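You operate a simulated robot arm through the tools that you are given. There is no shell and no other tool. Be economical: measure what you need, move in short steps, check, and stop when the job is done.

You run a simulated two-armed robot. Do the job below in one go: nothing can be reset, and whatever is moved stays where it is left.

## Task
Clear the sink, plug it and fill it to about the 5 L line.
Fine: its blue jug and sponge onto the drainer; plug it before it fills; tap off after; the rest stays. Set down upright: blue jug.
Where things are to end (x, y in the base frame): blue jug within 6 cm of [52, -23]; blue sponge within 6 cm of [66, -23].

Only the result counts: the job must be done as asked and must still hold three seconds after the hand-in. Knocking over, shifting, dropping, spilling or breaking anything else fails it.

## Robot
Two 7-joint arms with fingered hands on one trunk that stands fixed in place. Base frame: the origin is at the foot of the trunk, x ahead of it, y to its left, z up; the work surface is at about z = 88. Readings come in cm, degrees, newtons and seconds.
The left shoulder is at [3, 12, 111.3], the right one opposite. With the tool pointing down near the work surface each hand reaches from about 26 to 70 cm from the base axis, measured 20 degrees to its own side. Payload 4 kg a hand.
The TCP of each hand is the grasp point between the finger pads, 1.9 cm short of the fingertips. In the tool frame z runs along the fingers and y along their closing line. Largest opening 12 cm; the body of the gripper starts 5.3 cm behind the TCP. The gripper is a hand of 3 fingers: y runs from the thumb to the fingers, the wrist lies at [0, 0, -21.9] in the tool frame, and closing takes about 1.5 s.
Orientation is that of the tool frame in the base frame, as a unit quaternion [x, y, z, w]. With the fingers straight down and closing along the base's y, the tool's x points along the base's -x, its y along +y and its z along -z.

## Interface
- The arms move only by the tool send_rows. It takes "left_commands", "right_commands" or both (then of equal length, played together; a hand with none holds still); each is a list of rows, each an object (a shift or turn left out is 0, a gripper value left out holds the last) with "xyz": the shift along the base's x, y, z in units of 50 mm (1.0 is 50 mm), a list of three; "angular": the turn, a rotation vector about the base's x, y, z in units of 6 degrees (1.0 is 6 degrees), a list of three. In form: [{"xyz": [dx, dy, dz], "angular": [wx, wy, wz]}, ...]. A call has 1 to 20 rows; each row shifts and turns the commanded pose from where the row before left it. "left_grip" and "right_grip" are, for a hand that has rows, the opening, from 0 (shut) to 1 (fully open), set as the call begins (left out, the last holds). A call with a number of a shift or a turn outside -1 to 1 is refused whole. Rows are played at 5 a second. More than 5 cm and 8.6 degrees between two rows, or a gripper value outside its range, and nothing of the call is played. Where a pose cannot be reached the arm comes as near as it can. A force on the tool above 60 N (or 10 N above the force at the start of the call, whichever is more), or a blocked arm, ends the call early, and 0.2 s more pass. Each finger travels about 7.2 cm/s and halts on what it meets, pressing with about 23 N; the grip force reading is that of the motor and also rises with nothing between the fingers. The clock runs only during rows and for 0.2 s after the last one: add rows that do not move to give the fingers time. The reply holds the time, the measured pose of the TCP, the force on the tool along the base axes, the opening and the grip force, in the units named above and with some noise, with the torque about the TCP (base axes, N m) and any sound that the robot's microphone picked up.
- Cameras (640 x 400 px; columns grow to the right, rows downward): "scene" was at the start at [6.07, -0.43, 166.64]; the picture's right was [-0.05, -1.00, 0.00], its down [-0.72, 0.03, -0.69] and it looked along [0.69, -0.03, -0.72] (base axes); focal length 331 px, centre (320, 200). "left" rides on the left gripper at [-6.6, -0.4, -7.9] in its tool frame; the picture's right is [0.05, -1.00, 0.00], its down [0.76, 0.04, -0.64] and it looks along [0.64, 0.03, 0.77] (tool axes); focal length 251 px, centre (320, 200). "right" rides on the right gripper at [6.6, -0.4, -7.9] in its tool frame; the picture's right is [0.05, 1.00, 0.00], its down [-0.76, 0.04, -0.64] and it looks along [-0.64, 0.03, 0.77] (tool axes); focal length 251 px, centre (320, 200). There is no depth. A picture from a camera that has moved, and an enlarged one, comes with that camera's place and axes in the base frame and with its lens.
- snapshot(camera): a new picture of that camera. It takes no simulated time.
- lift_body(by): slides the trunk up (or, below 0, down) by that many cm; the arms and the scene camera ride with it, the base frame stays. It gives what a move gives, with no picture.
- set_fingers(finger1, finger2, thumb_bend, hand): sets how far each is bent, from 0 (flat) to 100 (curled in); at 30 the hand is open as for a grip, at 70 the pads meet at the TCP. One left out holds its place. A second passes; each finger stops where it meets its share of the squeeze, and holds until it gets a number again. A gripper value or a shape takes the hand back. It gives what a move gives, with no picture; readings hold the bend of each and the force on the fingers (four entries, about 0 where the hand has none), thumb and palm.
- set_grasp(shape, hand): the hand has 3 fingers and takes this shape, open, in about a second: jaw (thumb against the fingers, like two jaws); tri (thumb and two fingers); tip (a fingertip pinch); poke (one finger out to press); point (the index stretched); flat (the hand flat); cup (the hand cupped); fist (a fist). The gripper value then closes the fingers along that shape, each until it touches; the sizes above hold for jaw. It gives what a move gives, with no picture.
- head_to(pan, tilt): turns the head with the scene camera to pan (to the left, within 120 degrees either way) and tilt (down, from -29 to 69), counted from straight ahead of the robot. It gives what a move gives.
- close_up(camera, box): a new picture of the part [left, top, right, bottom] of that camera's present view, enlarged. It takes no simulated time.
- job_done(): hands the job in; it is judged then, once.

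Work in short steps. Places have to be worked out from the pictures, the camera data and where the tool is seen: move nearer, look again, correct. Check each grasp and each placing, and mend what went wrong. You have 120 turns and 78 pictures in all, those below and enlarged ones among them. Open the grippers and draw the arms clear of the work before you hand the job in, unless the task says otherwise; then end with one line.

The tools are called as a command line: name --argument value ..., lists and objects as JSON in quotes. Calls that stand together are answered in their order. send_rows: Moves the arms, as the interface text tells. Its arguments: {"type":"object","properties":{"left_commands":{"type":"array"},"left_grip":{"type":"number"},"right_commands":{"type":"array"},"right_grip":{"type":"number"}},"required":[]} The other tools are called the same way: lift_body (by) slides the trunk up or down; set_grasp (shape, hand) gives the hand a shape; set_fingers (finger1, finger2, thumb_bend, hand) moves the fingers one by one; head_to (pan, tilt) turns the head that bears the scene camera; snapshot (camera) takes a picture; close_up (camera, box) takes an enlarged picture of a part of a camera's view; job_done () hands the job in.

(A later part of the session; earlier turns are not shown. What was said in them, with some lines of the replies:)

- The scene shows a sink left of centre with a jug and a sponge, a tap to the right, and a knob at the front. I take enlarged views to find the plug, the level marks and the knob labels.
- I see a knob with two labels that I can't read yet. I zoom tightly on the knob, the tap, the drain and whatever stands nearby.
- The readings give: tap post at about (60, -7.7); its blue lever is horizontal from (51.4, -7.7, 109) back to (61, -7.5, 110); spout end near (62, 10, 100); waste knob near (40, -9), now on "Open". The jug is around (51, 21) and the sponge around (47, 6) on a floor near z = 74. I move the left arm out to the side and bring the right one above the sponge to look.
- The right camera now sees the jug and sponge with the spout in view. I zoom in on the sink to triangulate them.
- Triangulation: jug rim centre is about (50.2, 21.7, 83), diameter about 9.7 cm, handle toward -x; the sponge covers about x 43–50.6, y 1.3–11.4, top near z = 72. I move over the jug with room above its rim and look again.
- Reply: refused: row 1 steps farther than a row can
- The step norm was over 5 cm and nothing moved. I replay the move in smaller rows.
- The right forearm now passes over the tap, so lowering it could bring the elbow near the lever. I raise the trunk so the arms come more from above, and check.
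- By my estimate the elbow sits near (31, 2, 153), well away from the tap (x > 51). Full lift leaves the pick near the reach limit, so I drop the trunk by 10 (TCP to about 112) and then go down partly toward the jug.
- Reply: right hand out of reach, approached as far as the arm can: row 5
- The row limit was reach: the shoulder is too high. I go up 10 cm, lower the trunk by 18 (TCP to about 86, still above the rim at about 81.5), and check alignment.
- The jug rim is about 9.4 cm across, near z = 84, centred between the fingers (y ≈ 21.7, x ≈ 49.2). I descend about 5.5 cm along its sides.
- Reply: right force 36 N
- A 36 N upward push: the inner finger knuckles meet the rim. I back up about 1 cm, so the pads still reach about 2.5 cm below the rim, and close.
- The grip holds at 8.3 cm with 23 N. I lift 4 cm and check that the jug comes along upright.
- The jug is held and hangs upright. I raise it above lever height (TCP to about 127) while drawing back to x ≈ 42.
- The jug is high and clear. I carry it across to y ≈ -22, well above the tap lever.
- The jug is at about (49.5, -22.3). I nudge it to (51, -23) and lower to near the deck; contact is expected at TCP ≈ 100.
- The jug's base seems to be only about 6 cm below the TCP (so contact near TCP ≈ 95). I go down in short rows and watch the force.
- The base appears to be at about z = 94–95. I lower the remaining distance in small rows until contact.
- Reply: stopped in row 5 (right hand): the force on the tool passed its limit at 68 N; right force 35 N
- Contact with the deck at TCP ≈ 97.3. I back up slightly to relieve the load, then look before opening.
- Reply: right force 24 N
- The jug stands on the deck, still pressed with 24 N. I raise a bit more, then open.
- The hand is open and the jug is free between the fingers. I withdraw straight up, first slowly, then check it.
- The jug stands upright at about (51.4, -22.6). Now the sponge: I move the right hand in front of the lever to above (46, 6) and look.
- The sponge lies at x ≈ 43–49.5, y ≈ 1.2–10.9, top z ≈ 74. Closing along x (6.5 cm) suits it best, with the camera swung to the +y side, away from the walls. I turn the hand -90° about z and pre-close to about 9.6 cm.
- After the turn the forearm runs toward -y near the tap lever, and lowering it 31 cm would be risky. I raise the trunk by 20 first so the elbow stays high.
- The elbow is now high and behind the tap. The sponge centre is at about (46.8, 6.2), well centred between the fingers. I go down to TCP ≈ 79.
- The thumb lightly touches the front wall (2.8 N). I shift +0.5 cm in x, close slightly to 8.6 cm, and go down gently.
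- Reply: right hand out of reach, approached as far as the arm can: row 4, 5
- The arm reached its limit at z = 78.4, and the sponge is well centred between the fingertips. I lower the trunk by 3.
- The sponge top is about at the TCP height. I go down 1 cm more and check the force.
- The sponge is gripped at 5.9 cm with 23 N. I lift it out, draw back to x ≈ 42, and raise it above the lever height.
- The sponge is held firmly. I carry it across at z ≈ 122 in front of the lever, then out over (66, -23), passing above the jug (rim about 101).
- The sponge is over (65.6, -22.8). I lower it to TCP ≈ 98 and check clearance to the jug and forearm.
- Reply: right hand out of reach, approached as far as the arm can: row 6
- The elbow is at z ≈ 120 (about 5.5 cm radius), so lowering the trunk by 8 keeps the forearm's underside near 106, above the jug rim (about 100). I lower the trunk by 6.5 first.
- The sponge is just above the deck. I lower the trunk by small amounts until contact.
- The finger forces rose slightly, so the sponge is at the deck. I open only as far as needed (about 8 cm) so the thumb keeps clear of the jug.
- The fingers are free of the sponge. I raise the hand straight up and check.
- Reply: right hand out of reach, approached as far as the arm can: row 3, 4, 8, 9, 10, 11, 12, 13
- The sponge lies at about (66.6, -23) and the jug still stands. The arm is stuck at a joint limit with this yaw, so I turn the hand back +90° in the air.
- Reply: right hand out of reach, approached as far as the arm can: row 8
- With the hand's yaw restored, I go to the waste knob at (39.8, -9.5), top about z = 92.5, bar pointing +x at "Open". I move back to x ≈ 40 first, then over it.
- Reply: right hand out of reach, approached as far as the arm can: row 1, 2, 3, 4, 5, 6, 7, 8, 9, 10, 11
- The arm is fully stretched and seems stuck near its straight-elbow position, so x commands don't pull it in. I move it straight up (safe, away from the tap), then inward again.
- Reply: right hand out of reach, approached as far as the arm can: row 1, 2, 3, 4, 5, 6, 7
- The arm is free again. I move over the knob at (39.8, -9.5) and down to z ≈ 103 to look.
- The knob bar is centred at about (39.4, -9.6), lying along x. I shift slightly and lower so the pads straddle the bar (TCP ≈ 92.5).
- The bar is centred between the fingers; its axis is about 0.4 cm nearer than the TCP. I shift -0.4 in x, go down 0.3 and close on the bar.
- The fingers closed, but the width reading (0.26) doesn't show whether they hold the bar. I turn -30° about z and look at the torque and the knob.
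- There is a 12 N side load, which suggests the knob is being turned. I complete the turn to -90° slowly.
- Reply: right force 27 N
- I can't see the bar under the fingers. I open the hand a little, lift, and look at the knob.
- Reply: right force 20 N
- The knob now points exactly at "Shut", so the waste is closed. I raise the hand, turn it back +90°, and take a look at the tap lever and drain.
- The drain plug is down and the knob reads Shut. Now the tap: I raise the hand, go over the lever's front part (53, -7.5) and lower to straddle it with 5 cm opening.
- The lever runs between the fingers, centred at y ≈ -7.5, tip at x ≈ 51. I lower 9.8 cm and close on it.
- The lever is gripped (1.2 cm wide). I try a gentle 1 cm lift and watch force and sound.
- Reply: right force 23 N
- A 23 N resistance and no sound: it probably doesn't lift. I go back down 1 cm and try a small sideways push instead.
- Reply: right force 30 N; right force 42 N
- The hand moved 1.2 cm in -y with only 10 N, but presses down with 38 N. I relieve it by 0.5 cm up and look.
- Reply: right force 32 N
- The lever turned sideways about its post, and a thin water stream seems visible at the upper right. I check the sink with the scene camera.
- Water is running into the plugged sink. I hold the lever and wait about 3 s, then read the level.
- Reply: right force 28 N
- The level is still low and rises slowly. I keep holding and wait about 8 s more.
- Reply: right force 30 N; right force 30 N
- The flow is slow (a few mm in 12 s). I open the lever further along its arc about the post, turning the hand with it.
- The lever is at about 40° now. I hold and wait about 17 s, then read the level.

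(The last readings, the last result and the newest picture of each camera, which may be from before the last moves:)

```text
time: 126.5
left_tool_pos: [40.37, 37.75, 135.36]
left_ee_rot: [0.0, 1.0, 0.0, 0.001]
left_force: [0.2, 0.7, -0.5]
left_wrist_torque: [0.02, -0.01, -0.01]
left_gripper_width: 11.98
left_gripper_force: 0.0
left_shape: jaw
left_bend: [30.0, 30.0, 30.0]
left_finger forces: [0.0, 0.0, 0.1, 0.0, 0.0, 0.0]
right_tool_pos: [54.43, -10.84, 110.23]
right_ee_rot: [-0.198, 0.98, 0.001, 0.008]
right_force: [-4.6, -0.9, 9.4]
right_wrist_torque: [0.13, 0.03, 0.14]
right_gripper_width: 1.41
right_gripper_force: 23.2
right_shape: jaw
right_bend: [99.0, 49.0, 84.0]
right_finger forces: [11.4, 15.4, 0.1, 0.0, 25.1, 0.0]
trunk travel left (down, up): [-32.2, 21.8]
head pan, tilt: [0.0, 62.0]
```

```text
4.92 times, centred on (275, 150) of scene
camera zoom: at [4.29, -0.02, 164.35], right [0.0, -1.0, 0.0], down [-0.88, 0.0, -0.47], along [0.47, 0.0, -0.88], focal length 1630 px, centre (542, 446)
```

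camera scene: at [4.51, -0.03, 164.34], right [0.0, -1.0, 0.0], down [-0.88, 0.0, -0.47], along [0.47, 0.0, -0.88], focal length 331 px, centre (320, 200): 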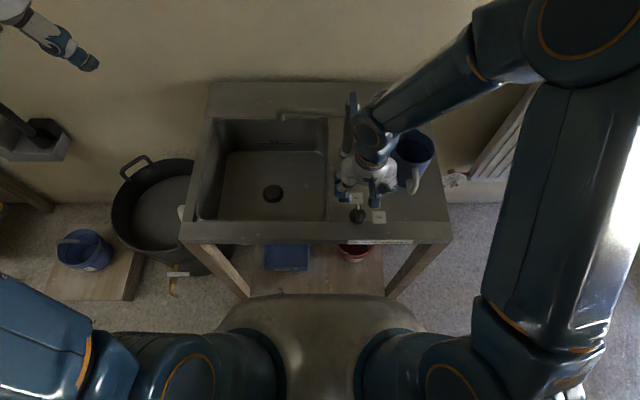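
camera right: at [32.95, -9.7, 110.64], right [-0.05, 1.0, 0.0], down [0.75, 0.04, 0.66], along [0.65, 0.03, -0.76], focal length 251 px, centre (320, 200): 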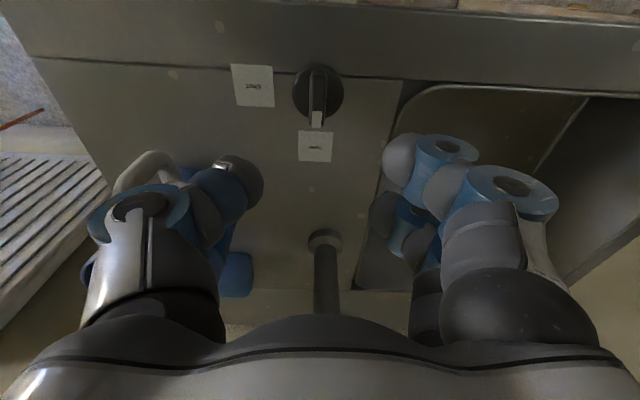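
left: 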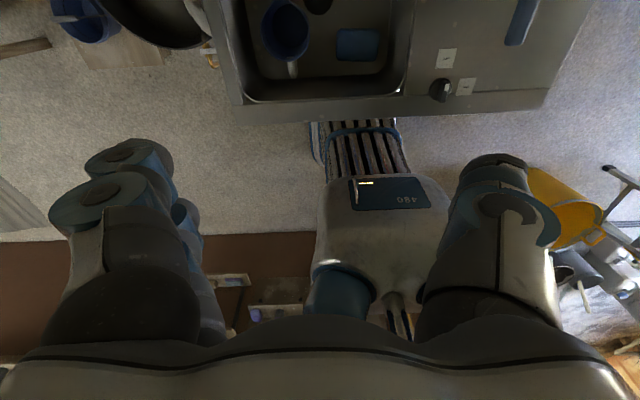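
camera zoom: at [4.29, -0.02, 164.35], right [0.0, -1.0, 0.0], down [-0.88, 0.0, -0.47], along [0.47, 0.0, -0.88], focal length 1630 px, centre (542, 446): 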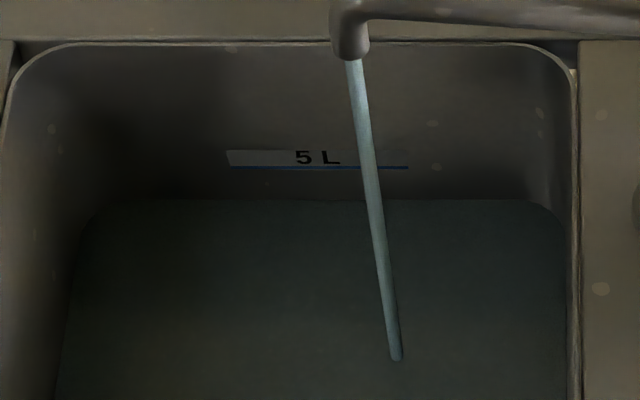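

The level edge rose from row 210 to 199 in 18 s (mark at row 167), so about 50 s remain at this rate. I wait 38 s more before the next picture.

send_rows --right_commands '[{}, {}, {}, {}, {}, {}, {}, {}, {}, {}, {}, {}, {}, {}, {}, {}, {}, {}, {}, {}]'

send_rows --right_commands '[{}, {}, {}, {}, {}, {}, {}, {}, {}, {}, {}, {}, {}, {}, {}, {}, {}, {}, {}, {}]'

send_rows --right_commands '[{}, {}, {}, {}, {}, {}, {}, {}, {}, {}, {}, {}, {}, {}, {}, {}, {}, {}, {}, {}]'

send_rows --right_commands '[{}, {}, {}, {}, {}, {}, {}, {}, {}, {}, {}, {}, {}, {}, {}, {}, {}, {}, {}, {}]'

send_rows --right_commands '[{}, {}, {}, {}, {}, {}, {}, {}, {}, {}, {}, {}, {}, {}, {}, {}, {}, {}, {}, {}]'

send_rows --right_commands '[{}, {}, {}, {}, {}, {}, {}, {}, {}, {}, {}, {}, {}, {}, {}, {}, {}, {}, {}, {}]'

send_rows --right_commands '[{}, {}, {}, {}, {}, {}, {}, {}, {}, {}, {}, {}, {}, {}, {}, {}, {}, {}, {}, {}]'

send_rows --right_commands '[{}, {}, {}, {}, {}, {}, {}, {}, {}, {}, {}, {}, {}, {}, {}, {}, {}, {}, {}, {}]'

send_rows --right_commands '[{}, {}, {}, {}, {}, {}, {}, {}, {}, {}, {}, {}, {}, {}, {}, {}, {}, {}, {}, {}]'

close_up --camera "scene" --box '[210, 110, 340, 190]'

```text
time: 130.7
left_tool_pos: [40.37, 37.72, 135.28]
left_ee_rot: [0.0, 1.0, 0.001, 0.001]
left_force: [-0.3, -0.1, 0.2]
left_wrist_torque: [0.01, 0.02, 0.01]
left_gripper_width: 12.0
left_gripper_force: 0.0
left_shape: jaw
left_bend: [30.0, 30.0, 30.0]
left_finger forces: [0.1, 0.0, 0.0, 0.1, 0.0, 0.1]
right_tool_pos: [54.45, -10.9, 110.18]
right_ee_rot: [-0.198, 0.98, 0.0, 0.009]
right_force: [-3.1, -0.5, 10.0]
right_wrist_torque: [0.07, 0.04, 0.11]
right_gripper_width: 1.39
right_gripper_force: 23.0
right_shape: jaw
right_bend: [99.0, 49.0, 84.0]
right_finger forces: [11.3, 15.3, 0.0, 0.0, 25.0, 0.0]
trunk travel left (down, up): [-32.2, 21.8]
head pan, tilt: [0.0, 62.0]
```

```text
time: 134.9
left_tool_pos: [40.46, 37.76, 135.37]
left_ee_rot: [0.0, 1.0, 0.0, 0.001]
left_force: [-0.2, 0.0, -0.4]
left_wrist_torque: [-0.03, -0.01, -0.03]
left_gripper_width: 11.96
left_gripper_force: 0.1
left_shape: jaw
left_bend: [30.0, 30.0, 30.0]
left_finger forces: [0.1, 0.1, 0.0, 0.0, 0.0, 0.0]
right_tool_pos: [54.45, -10.92, 110.09]
right_ee_rot: [-0.198, 0.98, 0.001, 0.009]
right_force: [-3.8, -0.5, 9.3]
right_wrist_torque: [0.08, -0.01, 0.11]
right_gripper_width: 1.42
right_gripper_force: 23.0
right_shape: jaw
right_bend: [99.0, 49.0, 84.0]
right_finger forces: [11.3, 15.3, 0.0, 0.1, 25.0, 0.0]
trunk travel left (down, up): [-32.2, 21.8]
head pan, tilt: [0.0, 62.0]
```

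```text
time: 139.1
left_tool_pos: [40.37, 37.73, 135.31]
left_ee_rot: [-0.001, 1.0, 0.001, 0.0]
left_force: [0.5, 0.0, -0.5]
left_wrist_torque: [-0.04, -0.02, -0.03]
left_gripper_width: 12.01
left_gripper_force: 0.1
left_shape: jaw
left_bend: [30.0, 30.0, 30.0]
left_finger forces: [0.0, 0.0, 0.0, 0.1, 0.0, 0.0]
right_tool_pos: [54.41, -10.96, 110.12]
right_ee_rot: [-0.197, 0.98, 0.001, 0.008]
right_force: [-3.7, -0.8, 9.9]
right_wrist_torque: [0.09, 0.06, 0.12]
right_gripper_width: 1.41
right_gripper_force: 22.5
right_shape: jaw
right_bend: [99.0, 49.0, 84.0]
right_finger forces: [11.2, 15.3, 0.0, 0.1, 25.0, 0.0]
trunk travel left (down, up): [-32.2, 21.8]
head pan, tilt: [0.0, 62.0]
```

```text
time: 143.3
left_tool_pos: [40.36, 37.73, 135.23]
left_ee_rot: [-0.001, 1.0, 0.0, 0.001]
left_force: [0.5, -0.8, 0.6]
left_wrist_torque: [-0.01, 0.02, 0.03]
left_gripper_width: 11.99
left_gripper_force: 0.1
left_shape: jaw
left_bend: [30.0, 30.0, 30.0]
left_finger forces: [0.1, 0.0, 0.0, 0.0, 0.0, 0.0]
right_tool_pos: [54.45, -10.88, 110.21]
right_ee_rot: [-0.197, 0.98, 0.001, 0.009]
right_force: [-3.9, 0.2, 8.4]
right_wrist_torque: [0.09, 0.02, 0.11]
right_gripper_width: 1.4
right_gripper_force: 22.9
right_shape: jaw
right_bend: [99.0, 49.0, 84.0]
right_finger forces: [11.4, 15.3, 0.0, 0.1, 24.9, 0.0]
trunk travel left (down, up): [-32.2, 21.8]
head pan, tilt: [0.0, 62.0]
```

```text
time: 147.5
left_tool_pos: [40.41, 37.72, 135.39]
left_ee_rot: [0.0, 1.0, -0.001, 0.001]
left_force: [0.0, 0.0, -0.3]
left_wrist_torque: [0.02, -0.01, 0.01]
left_gripper_width: 11.99
left_gripper_force: 0.0
left_shape: jaw
left_bend: [30.0, 30.0, 30.0]
left_finger forces: [0.0, 0.0, 0.0, 0.0, 0.1, 0.0]
right_tool_pos: [54.53, -10.9, 110.18]
right_ee_rot: [-0.198, 0.98, 0.001, 0.01]
right_force: [-3.2, 0.2, 9.0]
right_wrist_torque: [0.07, 0.02, 0.05]
right_gripper_width: 1.39
right_gripper_force: 23.3
right_shape: jaw
right_bend: [99.0, 49.0, 84.0]
right_finger forces: [11.4, 15.3, 0.0, 0.0, 24.8, 0.0]
trunk travel left (down, up): [-32.2, 21.8]
head pan, tilt: [0.0, 62.0]
```

```text
time: 151.7
left_tool_pos: [40.4, 37.79, 135.37]
left_ee_rot: [0.0, 1.0, 0.0, 0.0]
left_force: [0.1, 0.2, -0.2]
left_wrist_torque: [-0.02, 0.01, 0.0]
left_gripper_width: 12.01
left_gripper_force: 0.0
left_shape: jaw
left_bend: [30.0, 30.0, 30.0]
left_finger forces: [0.0, 0.0, 0.0, 0.0, 0.0, 0.0]
right_tool_pos: [54.32, -10.91, 110.18]
right_ee_rot: [-0.198, 0.98, 0.001, 0.009]
right_force: [-4.3, -0.1, 9.7]
right_wrist_torque: [0.11, 0.04, 0.11]
right_gripper_width: 1.44
right_gripper_force: 22.9
right_shape: jaw
right_bend: [99.0, 49.0, 84.0]
right_finger forces: [11.2, 15.3, 0.1, 0.0, 25.0, 0.0]
trunk travel left (down, up): [-32.2, 21.8]
head pan, tilt: [0.0, 62.0]
```

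```text
time: 155.9
left_tool_pos: [40.42, 37.69, 135.41]
left_ee_rot: [0.0, 1.0, 0.001, 0.001]
left_force: [-0.2, -0.1, 0.1]
left_wrist_torque: [0.0, -0.02, 0.02]
left_gripper_width: 11.99
left_gripper_force: 0.1
left_shape: jaw
left_bend: [30.0, 30.0, 30.0]
left_finger forces: [0.0, 0.1, 0.0, 0.1, 0.1, 0.0]
right_tool_pos: [54.45, -10.84, 110.12]
right_ee_rot: [-0.197, 0.98, 0.0, 0.009]
right_force: [-3.6, 0.8, 8.6]
right_wrist_torque: [0.05, 0.05, 0.12]
right_gripper_width: 1.42
right_gripper_force: 23.3
right_shape: jaw
right_bend: [99.0, 49.0, 84.0]
right_finger forces: [11.3, 15.3, 0.0, 0.1, 24.9, 0.1]
trunk travel left (down, up): [-32.2, 21.8]
head pan, tilt: [0.0, 62.0]
```

```text
time: 160.1
left_tool_pos: [40.28, 37.66, 135.36]
left_ee_rot: [0.0, 1.0, -0.001, 0.001]
left_force: [0.0, 0.1, 0.1]
left_wrist_torque: [-0.03, -0.02, -0.03]
left_gripper_width: 12.0
left_gripper_force: 0.0
left_shape: jaw
left_bend: [30.0, 30.0, 30.0]
left_finger forces: [0.0, 0.1, 0.0, 0.1, 0.0, 0.1]
right_tool_pos: [54.34, -10.86, 110.23]
right_ee_rot: [-0.198, 0.98, 0.001, 0.009]
right_force: [-4.1, -0.1, 8.8]
right_wrist_torque: [0.07, 0.08, 0.1]
right_gripper_width: 1.41
right_gripper_force: 23.5
right_shape: jaw
right_bend: [99.0, 49.0, 84.0]
right_finger forces: [11.3, 15.3, 0.0, 0.0, 24.9, 0.0]
trunk travel left (down, up): [-32.2, 21.8]
head pan, tilt: [0.0, 62.0]
```

```text
time: 164.3
left_tool_pos: [40.45, 37.72, 135.35]
left_ee_rot: [0.001, 1.0, -0.001, 0.001]
left_force: [0.1, 0.4, 1.0]
left_wrist_torque: [0.03, 0.0, 0.01]
left_gripper_width: 12.0
left_gripper_force: 0.2
left_shape: jaw
left_bend: [30.0, 30.0, 30.0]
left_finger forces: [0.0, 0.0, 0.0, 0.0, 0.0, 0.1]
right_tool_pos: [54.35, -10.96, 110.17]
right_ee_rot: [-0.198, 0.98, 0.0, 0.009]
right_force: [-4.2, -0.4, 9.2]
right_wrist_torque: [0.11, 0.02, 0.1]
right_gripper_width: 1.43
right_gripper_force: 23.6
right_shape: jaw
right_bend: [99.0, 49.0, 84.0]
right_finger forces: [11.2, 15.2, 0.1, 0.0, 24.7, 0.1]
trunk travel left (down, up): [-32.2, 21.8]
head pan, tilt: [0.0, 62.0]
```

```text
4.92 times, centred on (275, 150) of scene
camera zoom: at [4.29, -0.02, 164.35], right [0.0, -1.0, 0.0], down [-0.88, 0.0, -0.47], along [0.47, 0.0, -0.88], focal length 1630 px, centre (542, 446)
```

zoom: 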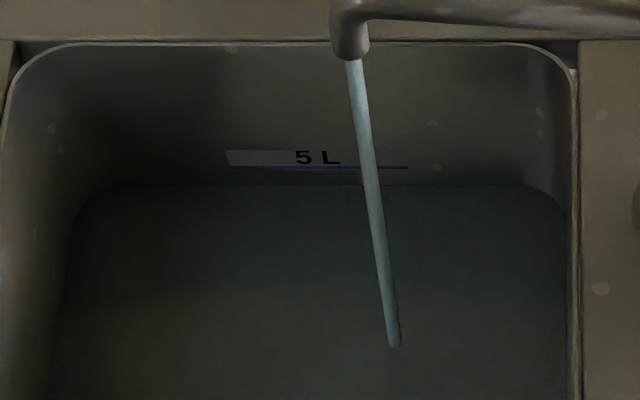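

The edge is at row 185 (0.37 px/s), mark at row 167, so about 48 s remain. I wait 42 s more.

send_rows --right_commands '[{}, {}, {}, {}, {}, {}, {}, {}, {}, {}, {}, {}, {}, {}, {}, {}, {}, {}, {}, {}]'

send_rows --right_commands '[{}, {}, {}, {}, {}, {}, {}, {}, {}, {}, {}, {}, {}, {}, {}, {}, {}, {}, {}, {}]'

send_rows --right_commands '[{}, {}, {}, {}, {}, {}, {}, {}, {}, {}, {}, {}, {}, {}, {}, {}, {}, {}, {}, {}]'

send_rows --right_commands '[{}, {}, {}, {}, {}, {}, {}, {}, {}, {}, {}, {}, {}, {}, {}, {}, {}, {}, {}, {}]'

send_rows --right_commands '[{}, {}, {}, {}, {}, {}, {}, {}, {}, {}, {}, {}, {}, {}, {}, {}, {}, {}, {}, {}]'

send_rows --right_commands '[{}, {}, {}, {}, {}, {}, {}, {}, {}, {}, {}, {}, {}, {}, {}, {}, {}, {}, {}, {}]'

send_rows --right_commands '[{}, {}, {}, {}, {}, {}, {}, {}, {}, {}, {}, {}, {}, {}, {}, {}, {}, {}, {}, {}]'

send_rows --right_commands '[{}, {}, {}, {}, {}, {}, {}, {}, {}, {}, {}, {}, {}, {}, {}, {}, {}, {}, {}, {}]'

send_rows --right_commands '[{}, {}, {}, {}, {}, {}, {}, {}, {}, {}, {}, {}, {}, {}, {}, {}, {}, {}, {}, {}]'

send_rows --right_commands '[{}, {}, {}, {}, {}, {}, {}, {}, {}, {}, {}, {}, {}, {}, {}, {}, {}, {}, {}, {}]'

close_up --camera "scene" --box '[210, 110, 340, 190]'

```text
time: 168.5
left_tool_pos: [40.41, 37.83, 135.41]
left_ee_rot: [0.0, 1.0, 0.0, 0.001]
left_force: [1.1, -0.2, 0.8]
left_wrist_torque: [0.03, 0.02, -0.02]
left_gripper_width: 11.99
left_gripper_force: 0.1
left_shape: jaw
left_bend: [30.0, 30.0, 30.0]
left_finger forces: [0.0, 0.0, 0.0, 0.0, 0.1, 0.1]
right_tool_pos: [54.53, -10.92, 110.31]
right_ee_rot: [-0.198, 0.98, 0.001, 0.009]
right_force: [-4.3, -0.7, 10.3]
right_wrist_torque: [0.06, 0.01, 0.12]
right_gripper_width: 1.39
right_gripper_force: 22.7
right_shape: jaw
right_bend: [99.0, 49.0, 84.0]
right_finger forces: [11.3, 15.2, 0.0, 0.0, 24.8, 0.0]
trunk travel left (down, up): [-32.2, 21.8]
head pan, tilt: [0.0, 62.0]
```

```text
time: 172.7
left_tool_pos: [40.24, 37.77, 135.26]
left_ee_rot: [-0.001, 1.0, 0.0, 0.001]
left_force: [-0.4, -0.7, 1.0]
left_wrist_torque: [0.01, 0.0, 0.0]
left_gripper_width: 11.99
left_gripper_force: 0.1
left_shape: jaw
left_bend: [30.0, 30.0, 30.0]
left_finger forces: [0.1, 0.0, 0.0, 0.0, 0.0, 0.0]
right_tool_pos: [54.41, -10.8, 110.11]
right_ee_rot: [-0.198, 0.98, 0.001, 0.009]
right_force: [-3.7, -0.3, 9.4]
right_wrist_torque: [0.08, 0.02, 0.14]
right_gripper_width: 1.4
right_gripper_force: 23.0
right_shape: jaw
right_bend: [99.0, 49.0, 84.0]
right_finger forces: [11.3, 15.2, 0.1, 0.1, 24.8, 0.0]
trunk travel left (down, up): [-32.2, 21.8]
head pan, tilt: [0.0, 62.0]
```

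```text
time: 176.9
left_tool_pos: [40.5, 37.73, 135.31]
left_ee_rot: [0.0, 1.0, -0.001, 0.001]
left_force: [0.5, -0.7, -0.5]
left_wrist_torque: [0.04, -0.01, 0.04]
left_gripper_width: 11.99
left_gripper_force: 0.0
left_shape: jaw
left_bend: [30.0, 30.0, 30.0]
left_finger forces: [0.0, 0.0, 0.0, 0.0, 0.0, 0.0]
right_tool_pos: [54.45, -10.89, 110.23]
right_ee_rot: [-0.198, 0.98, 0.0, 0.009]
right_force: [-4.2, -0.2, 8.8]
right_wrist_torque: [0.11, 0.02, 0.07]
right_gripper_width: 1.41
right_gripper_force: 23.5
right_shape: jaw
right_bend: [99.0, 49.0, 84.0]
right_finger forces: [11.3, 15.2, 0.0, 0.0, 24.7, 0.0]
trunk travel left (down, up): [-32.2, 21.8]
head pan, tilt: [0.0, 62.0]
```

```text
time: 181.1
left_tool_pos: [40.27, 37.84, 135.31]
left_ee_rot: [0.0, 1.0, 0.0, 0.0]
left_force: [0.1, 1.0, 0.0]
left_wrist_torque: [0.0, 0.01, -0.01]
left_gripper_width: 11.99
left_gripper_force: 0.1
left_shape: jaw
left_bend: [30.0, 30.0, 30.0]
left_finger forces: [0.1, 0.1, 0.1, 0.0, 0.0, 0.0]
right_tool_pos: [54.38, -10.92, 110.13]
right_ee_rot: [-0.198, 0.98, 0.001, 0.008]
right_force: [-4.1, -0.2, 9.9]
right_wrist_torque: [0.08, 0.04, 0.12]
right_gripper_width: 1.42
right_gripper_force: 23.0
right_shape: jaw
right_bend: [99.0, 49.0, 84.0]
right_finger forces: [11.2, 15.2, 0.0, 0.1, 24.8, 0.0]
trunk travel left (down, up): [-32.2, 21.8]
head pan, tilt: [0.0, 62.0]
```

```text
time: 185.3
left_tool_pos: [40.43, 37.64, 135.31]
left_ee_rot: [0.0, 1.0, 0.0, 0.0]
left_force: [-0.6, 0.4, 0.1]
left_wrist_torque: [-0.02, -0.03, 0.01]
left_gripper_width: 11.97
left_gripper_force: 0.0
left_shape: jaw
left_bend: [30.0, 30.0, 30.0]
left_finger forces: [0.0, 0.1, 0.0, 0.1, 0.0, 0.0]
right_tool_pos: [54.43, -10.99, 110.1]
right_ee_rot: [-0.198, 0.98, 0.001, 0.008]
right_force: [-2.8, 0.0, 9.2]
right_wrist_torque: [0.07, 0.01, 0.1]
right_gripper_width: 1.41
right_gripper_force: 22.4
right_shape: jaw
right_bend: [99.0, 49.0, 84.0]
right_finger forces: [11.3, 15.2, 0.0, 0.1, 24.9, 0.1]
trunk travel left (down, up): [-32.2, 21.8]
head pan, tilt: [0.0, 62.0]
```

```text
time: 189.5
left_tool_pos: [40.44, 37.73, 135.24]
left_ee_rot: [-0.001, 1.0, 0.0, 0.001]
left_force: [-0.6, 0.2, 0.4]
left_wrist_torque: [-0.01, 0.01, 0.0]
left_gripper_width: 12.0
left_gripper_force: 0.0
left_shape: jaw
left_bend: [30.0, 30.0, 30.0]
left_finger forces: [0.0, 0.1, 0.0, 0.1, 0.0, 0.0]
right_tool_pos: [54.39, -10.99, 110.14]
right_ee_rot: [-0.198, 0.98, 0.001, 0.009]
right_force: [-3.7, 0.3, 8.7]
right_wrist_torque: [0.09, 0.02, 0.09]
right_gripper_width: 1.42
right_gripper_force: 22.9
right_shape: jaw
right_bend: [99.0, 49.0, 84.0]
right_finger forces: [11.3, 15.2, 0.0, 0.0, 24.9, 0.0]
trunk travel left (down, up): [-32.2, 21.8]
head pan, tilt: [0.0, 62.0]
```

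```text
time: 193.7
left_tool_pos: [40.41, 37.76, 135.34]
left_ee_rot: [0.0, 1.0, 0.0, 0.001]
left_force: [-0.2, 0.5, -1.1]
left_wrist_torque: [-0.02, 0.03, -0.02]
left_gripper_width: 11.97
left_gripper_force: 0.1
left_shape: jaw
left_bend: [30.0, 30.0, 30.0]
left_finger forces: [0.0, 0.0, 0.0, 0.0, 0.1, 0.0]
right_tool_pos: [54.47, -10.98, 110.09]
right_ee_rot: [-0.198, 0.98, 0.001, 0.009]
right_force: [-4.3, -0.5, 9.6]
right_wrist_torque: [0.08, 0.02, 0.08]
right_gripper_width: 1.4
right_gripper_force: 23.0
right_shape: jaw
right_bend: [99.0, 49.0, 84.0]
right_finger forces: [11.2, 15.2, 0.0, 0.0, 24.8, 0.0]
trunk travel left (down, up): [-32.2, 21.8]
head pan, tilt: [0.0, 62.0]
```

```text
time: 197.9
left_tool_pos: [40.32, 37.74, 135.28]
left_ee_rot: [-0.001, 1.0, 0.0, 0.001]
left_force: [0.8, -0.1, -0.4]
left_wrist_torque: [0.0, 0.02, -0.02]
left_gripper_width: 12.02
left_gripper_force: 0.1
left_shape: jaw
left_bend: [30.0, 30.0, 30.0]
left_finger forces: [0.0, 0.0, 0.0, 0.1, 0.0, 0.0]
right_tool_pos: [54.44, -10.76, 110.07]
right_ee_rot: [-0.197, 0.98, 0.001, 0.009]
right_force: [-4.3, 0.9, 8.5]
right_wrist_torque: [0.12, 0.01, 0.12]
right_gripper_width: 1.4
right_gripper_force: 23.2
right_shape: jaw
right_bend: [99.0, 49.0, 84.0]
right_finger forces: [11.3, 15.2, 0.0, 0.0, 24.7, 0.0]
trunk travel left (down, up): [-32.2, 21.8]
head pan, tilt: [0.0, 62.0]
```

```text
time: 202.1
left_tool_pos: [40.41, 37.72, 135.29]
left_ee_rot: [0.0, 1.0, 0.0, 0.001]
left_force: [0.4, 0.8, 0.6]
left_wrist_torque: [0.0, 0.0, 0.0]
left_gripper_width: 11.98
left_gripper_force: 0.1
left_shape: jaw
left_bend: [30.0, 30.0, 30.0]
left_finger forces: [0.2, 0.0, 0.0, 0.1, 0.0, 0.1]
right_tool_pos: [54.4, -10.9, 110.15]
right_ee_rot: [-0.198, 0.98, 0.001, 0.009]
right_force: [-3.6, -0.8, 8.8]
right_wrist_torque: [0.07, 0.01, 0.08]
right_gripper_width: 1.43
right_gripper_force: 23.3
right_shape: jaw
right_bend: [99.0, 49.0, 84.0]
right_finger forces: [11.3, 15.3, 0.0, 0.1, 24.8, 0.0]
trunk travel left (down, up): [-32.2, 21.8]
head pan, tilt: [0.0, 62.0]
```

```text
time: 206.3
left_tool_pos: [40.4, 37.86, 135.25]
left_ee_rot: [0.001, 1.0, 0.0, 0.002]
left_force: [-0.2, -0.1, -0.1]
left_wrist_torque: [0.0, 0.01, -0.02]
left_gripper_width: 11.99
left_gripper_force: 0.1
left_shape: jaw
left_bend: [30.0, 30.0, 30.0]
left_finger forces: [0.1, 0.0, 0.0, 0.0, 0.1, 0.1]
right_tool_pos: [54.36, -10.94, 110.24]
right_ee_rot: [-0.197, 0.98, 0.0, 0.009]
right_force: [-3.7, -1.1, 9.6]
right_wrist_torque: [0.1, 0.05, 0.1]
right_gripper_width: 1.42
right_gripper_force: 22.9
right_shape: jaw
right_bend: [99.0, 49.0, 84.0]
right_finger forces: [11.2, 15.2, 0.1, 0.1, 24.7, 0.0]
trunk travel left (down, up): [-32.2, 21.8]
head pan, tilt: [0.0, 62.0]
```

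```text
4.92 times, centred on (275, 150) of scene
camera zoom: at [4.3, -0.02, 164.35], right [0.0, -1.0, 0.0], down [-0.88, 0.0, -0.47], along [0.47, 0.0, -0.88], focal length 1630 px, centre (542, 446)
```

zoom: 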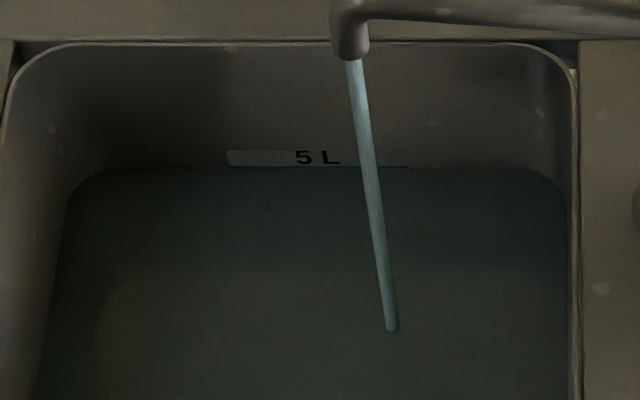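

The water is right at the 5 L line. I turn the lever back along its arc to the original closed position at once.

send_rows --right_commands '[{"xyz": [-0.07, 0.09, 0], "angular": [0, 0, -0.8]}, {"xyz": [-0.06, 0.09, 0], "angular": [0, 0, -0.8]}, {"xyz": [-0.05, 0.1, 0], "angular": [0, 0, -0.8]}, {"xyz": [-0.04, 0.1, 0], "angular": [0, 0, -0.8]}, {"xyz": [-0.02, 0.12, 0], "angular": [0, 0, -0.8]}, {"xyz": [0, 0.13, 0]}, {"xyz": [0, 0.1, 0]}, {}, {}]'

```text
time: 208.3
left_tool_pos: [40.52, 37.64, 135.36]
left_ee_rot: [-0.001, 1.0, -0.001, 0.0]
left_force: [-0.4, -0.4, 0.1]
left_wrist_torque: [-0.02, 0.02, -0.01]
left_gripper_width: 11.97
left_gripper_force: 0.1
left_shape: jaw
left_bend: [30.0, 30.0, 30.0]
left_finger forces: [0.0, 0.0, 0.0, 0.1, 0.0, 0.0]
right_tool_pos: [53.32, -7.49, 110.19]
right_ee_rot: [0.011, 1.0, -0.002, 0.008]
right_force: [1.5, -6.8, 9.5]
right_wrist_torque: [-0.05, 0.1, -0.03]
right_gripper_width: 1.37
right_gripper_force: 22.8
right_shape: jaw
right_bend: [98.0, 98.0, 83.0]
right_finger forces: [11.9, 10.6, 0.0, 0.0, 29.8, 0.0]
trunk travel left (down, up): [-32.2, 21.8]
head pan, tilt: [0.0, 62.0]
```

The hand is back at the start pose with a 7 N reaction, as of a closed stop. I nudge 0.3 cm more against the stop to be sure.

send_rows --right_commands '[{"xyz": [0, 0.08, 0]}, {}, {}]'

```text
time: 209.1
left_tool_pos: [40.51, 37.44, 135.42]
left_ee_rot: [0.0, 1.0, 0.001, 0.002]
left_force: [-0.6, -0.5, 0.4]
left_wrist_torque: [0.01, 0.03, -0.01]
left_gripper_width: 12.01
left_gripper_force: 0.0
left_shape: jaw
left_bend: [30.0, 30.0, 30.0]
left_finger forces: [0.1, 0.1, 0.0, 0.0, 0.0, 0.2]
right_tool_pos: [53.3, -7.22, 110.12]
right_ee_rot: [0.012, 1.0, 0.0, 0.008]
right_force: [2.8, -19.4, 16.1]
right_wrist_torque: [-0.3, 0.01, 0.0]
right_gripper_width: 1.35
right_gripper_force: 22.7
right_shape: jaw
right_bend: [98.0, 98.0, 84.0]
right_finger forces: [9.7, 8.4, 0.0, 0.0, 36.9, 0.0]
trunk travel left (down, up): [-32.2, 21.8]
head pan, tilt: [0.0, 62.0]
```

The force rises stiffly to 19 N: that is the closed stop. I relieve the push, open the hand, and use the last picture to check that the stream has stopped.

send_rows --right_commands '[{"xyz": [0, -0.06, 0.03]}, {}]'

send_rows --right_commands '[{}, {}, {}, {}]' --right_grip 0.45

snapshot --camera "scene"

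```text
time: 209.7
left_tool_pos: [40.5, 37.53, 135.24]
left_ee_rot: [0.0, 1.0, 0.001, 0.0]
left_force: [0.2, 1.0, 0.6]
left_wrist_torque: [0.0, -0.01, 0.03]
left_gripper_width: 11.99
left_gripper_force: 0.1
left_shape: jaw
left_bend: [30.0, 30.0, 30.0]
left_finger forces: [0.1, 0.1, 0.1, 0.1, 0.1, 0.0]
right_tool_pos: [53.28, -7.33, 110.2]
right_ee_rot: [0.01, 1.0, 0.0, 0.007]
right_force: [3.2, -11.5, 3.5]
right_wrist_torque: [-0.14, 0.02, -0.01]
right_gripper_width: 1.35
right_gripper_force: 22.8
right_shape: jaw
right_bend: [98.0, 97.0, 84.0]
right_finger forces: [10.0, 8.6, 0.0, 0.1, 29.5, 0.1]
trunk travel left (down, up): [-32.2, 21.8]
head pan, tilt: [0.0, 62.0]
```

```text
time: 210.7
left_tool_pos: [40.58, 37.74, 135.21]
left_ee_rot: [0.001, 1.0, 0.0, -0.001]
left_force: [0.0, 0.2, -0.4]
left_wrist_torque: [-0.01, 0.02, 0.02]
left_gripper_width: 11.98
left_gripper_force: 0.1
left_shape: jaw
left_bend: [30.0, 30.0, 30.0]
left_finger forces: [0.0, 0.0, 0.0, 0.0, 0.0, 0.0]
right_tool_pos: [53.22, -7.11, 110.3]
right_ee_rot: [0.011, 1.0, -0.001, 0.008]
right_force: [0.6, -1.0, -0.4]
right_wrist_torque: [-0.01, -0.01, 0.0]
right_gripper_width: 5.38
right_gripper_force: 0.1
right_shape: jaw
right_bend: [35.0, 35.0, 95.0]
right_finger forces: [0.1, 0.0, 0.0, 0.1, 0.0, 0.0]
trunk travel left (down, up): [-32.2, 21.8]
head pan, tilt: [0.0, 62.0]
```

```text
0 pictures are left
camera scene: at [4.46, 0.0, 164.34], right [0.0, -1.0, 0.0], down [-0.88, 0.0, -0.47], along [0.47, 0.0, -0.88], focal length 331 px, centre (320, 200)
```

scene: 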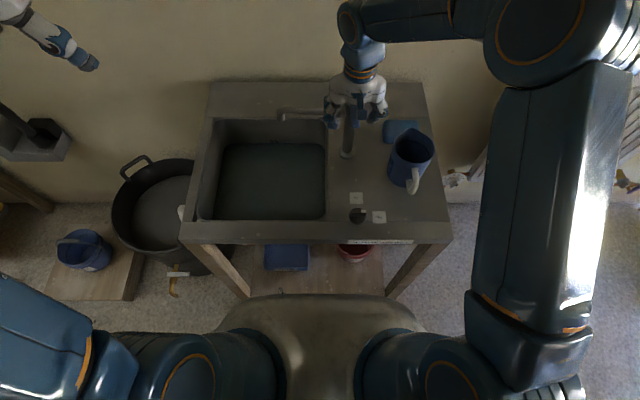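

The stream has stopped, the sink is full to the line, and the jug and sponge are in place. I withdraw the hand straight up, then back, and open it in the clear.

send_rows --right_commands '[{"xyz": [0, -0.04, 0.3]}, {"xyz": [0, 0, 0.6]}, {"xyz": [0, 0, 0.9]}, {"xyz": [0, 0, 0.9]}, {"xyz": [0, 0, 0.9]}, {"xyz": [0, 0, 0.9]}, {"xyz": [-0.7, 0, 0.3]}, {"xyz": [-0.8, -0.4, 0]}, {"xyz": [-0.8, -0.5, 0]}, {"xyz": [0, -0.8, 0]}, {"xyz": [0, -0.8, 0]}, {}]'

send_rows --right_commands '[{}, {}, {}, {}]' --right_grip 1.0

```text
time: 213.3
left_tool_pos: [40.56, 37.69, 135.4]
left_ee_rot: [0.001, 1.0, 0.001, 0.0]
left_force: [-0.3, -0.8, 0.1]
left_wrist_torque: [0.0, -0.01, 0.0]
left_gripper_width: 12.0
left_gripper_force: 0.0
left_shape: jaw
left_bend: [30.0, 30.0, 30.0]
left_finger forces: [0.0, 0.1, 0.1, 0.0, 0.0, 0.0]
right_tool_pos: [41.73, -20.01, 133.99]
right_ee_rot: [0.011, 1.0, 0.0, 0.008]
right_force: [-0.4, 0.2, -0.4]
right_wrist_torque: [0.0, 0.0, 0.0]
right_gripper_width: 5.36
right_gripper_force: 0.1
right_shape: jaw
right_bend: [35.0, 35.0, 95.0]
right_finger forces: [0.1, 0.0, 0.0, 0.1, 0.0, 0.0]
trunk travel left (down, up): [-32.2, 21.8]
head pan, tilt: [0.0, 62.0]
```

```text
time: 214.3
left_tool_pos: [40.58, 37.69, 135.1]
left_ee_rot: [0.0, 1.0, 0.0, 0.0]
left_force: [-1.2, 0.4, -0.3]
left_wrist_torque: [0.01, -0.02, -0.01]
left_gripper_width: 12.01
left_gripper_force: 0.0
left_shape: jaw
left_bend: [30.0, 30.0, 30.0]
left_finger forces: [0.1, 0.1, 0.0, 0.0, 0.1, 0.0]
right_tool_pos: [41.8, -19.93, 134.05]
right_ee_rot: [0.01, 1.0, -0.001, 0.007]
right_force: [0.3, 0.6, -0.4]
right_wrist_torque: [0.02, 0.02, 0.03]
right_gripper_width: 11.98
right_gripper_force: 0.0
right_shape: jaw
right_bend: [30.0, 30.0, 30.0]
right_finger forces: [0.1, 0.0, 0.0, 0.0, 0.0, 0.0]
trunk travel left (down, up): [-32.2, 21.8]
head pan, tilt: [0.0, 62.0]
```

Both hands are open and clear, so I hand the job in.

job_done

```text
The job is handed in.
```

I handed the job in: the sink is cleared, plugged and filled to the 5 L line with the tap off. The jug stands upright at about (51.4, -22.6) and the sponge lies at about (66.6, -23), both on the drainer.
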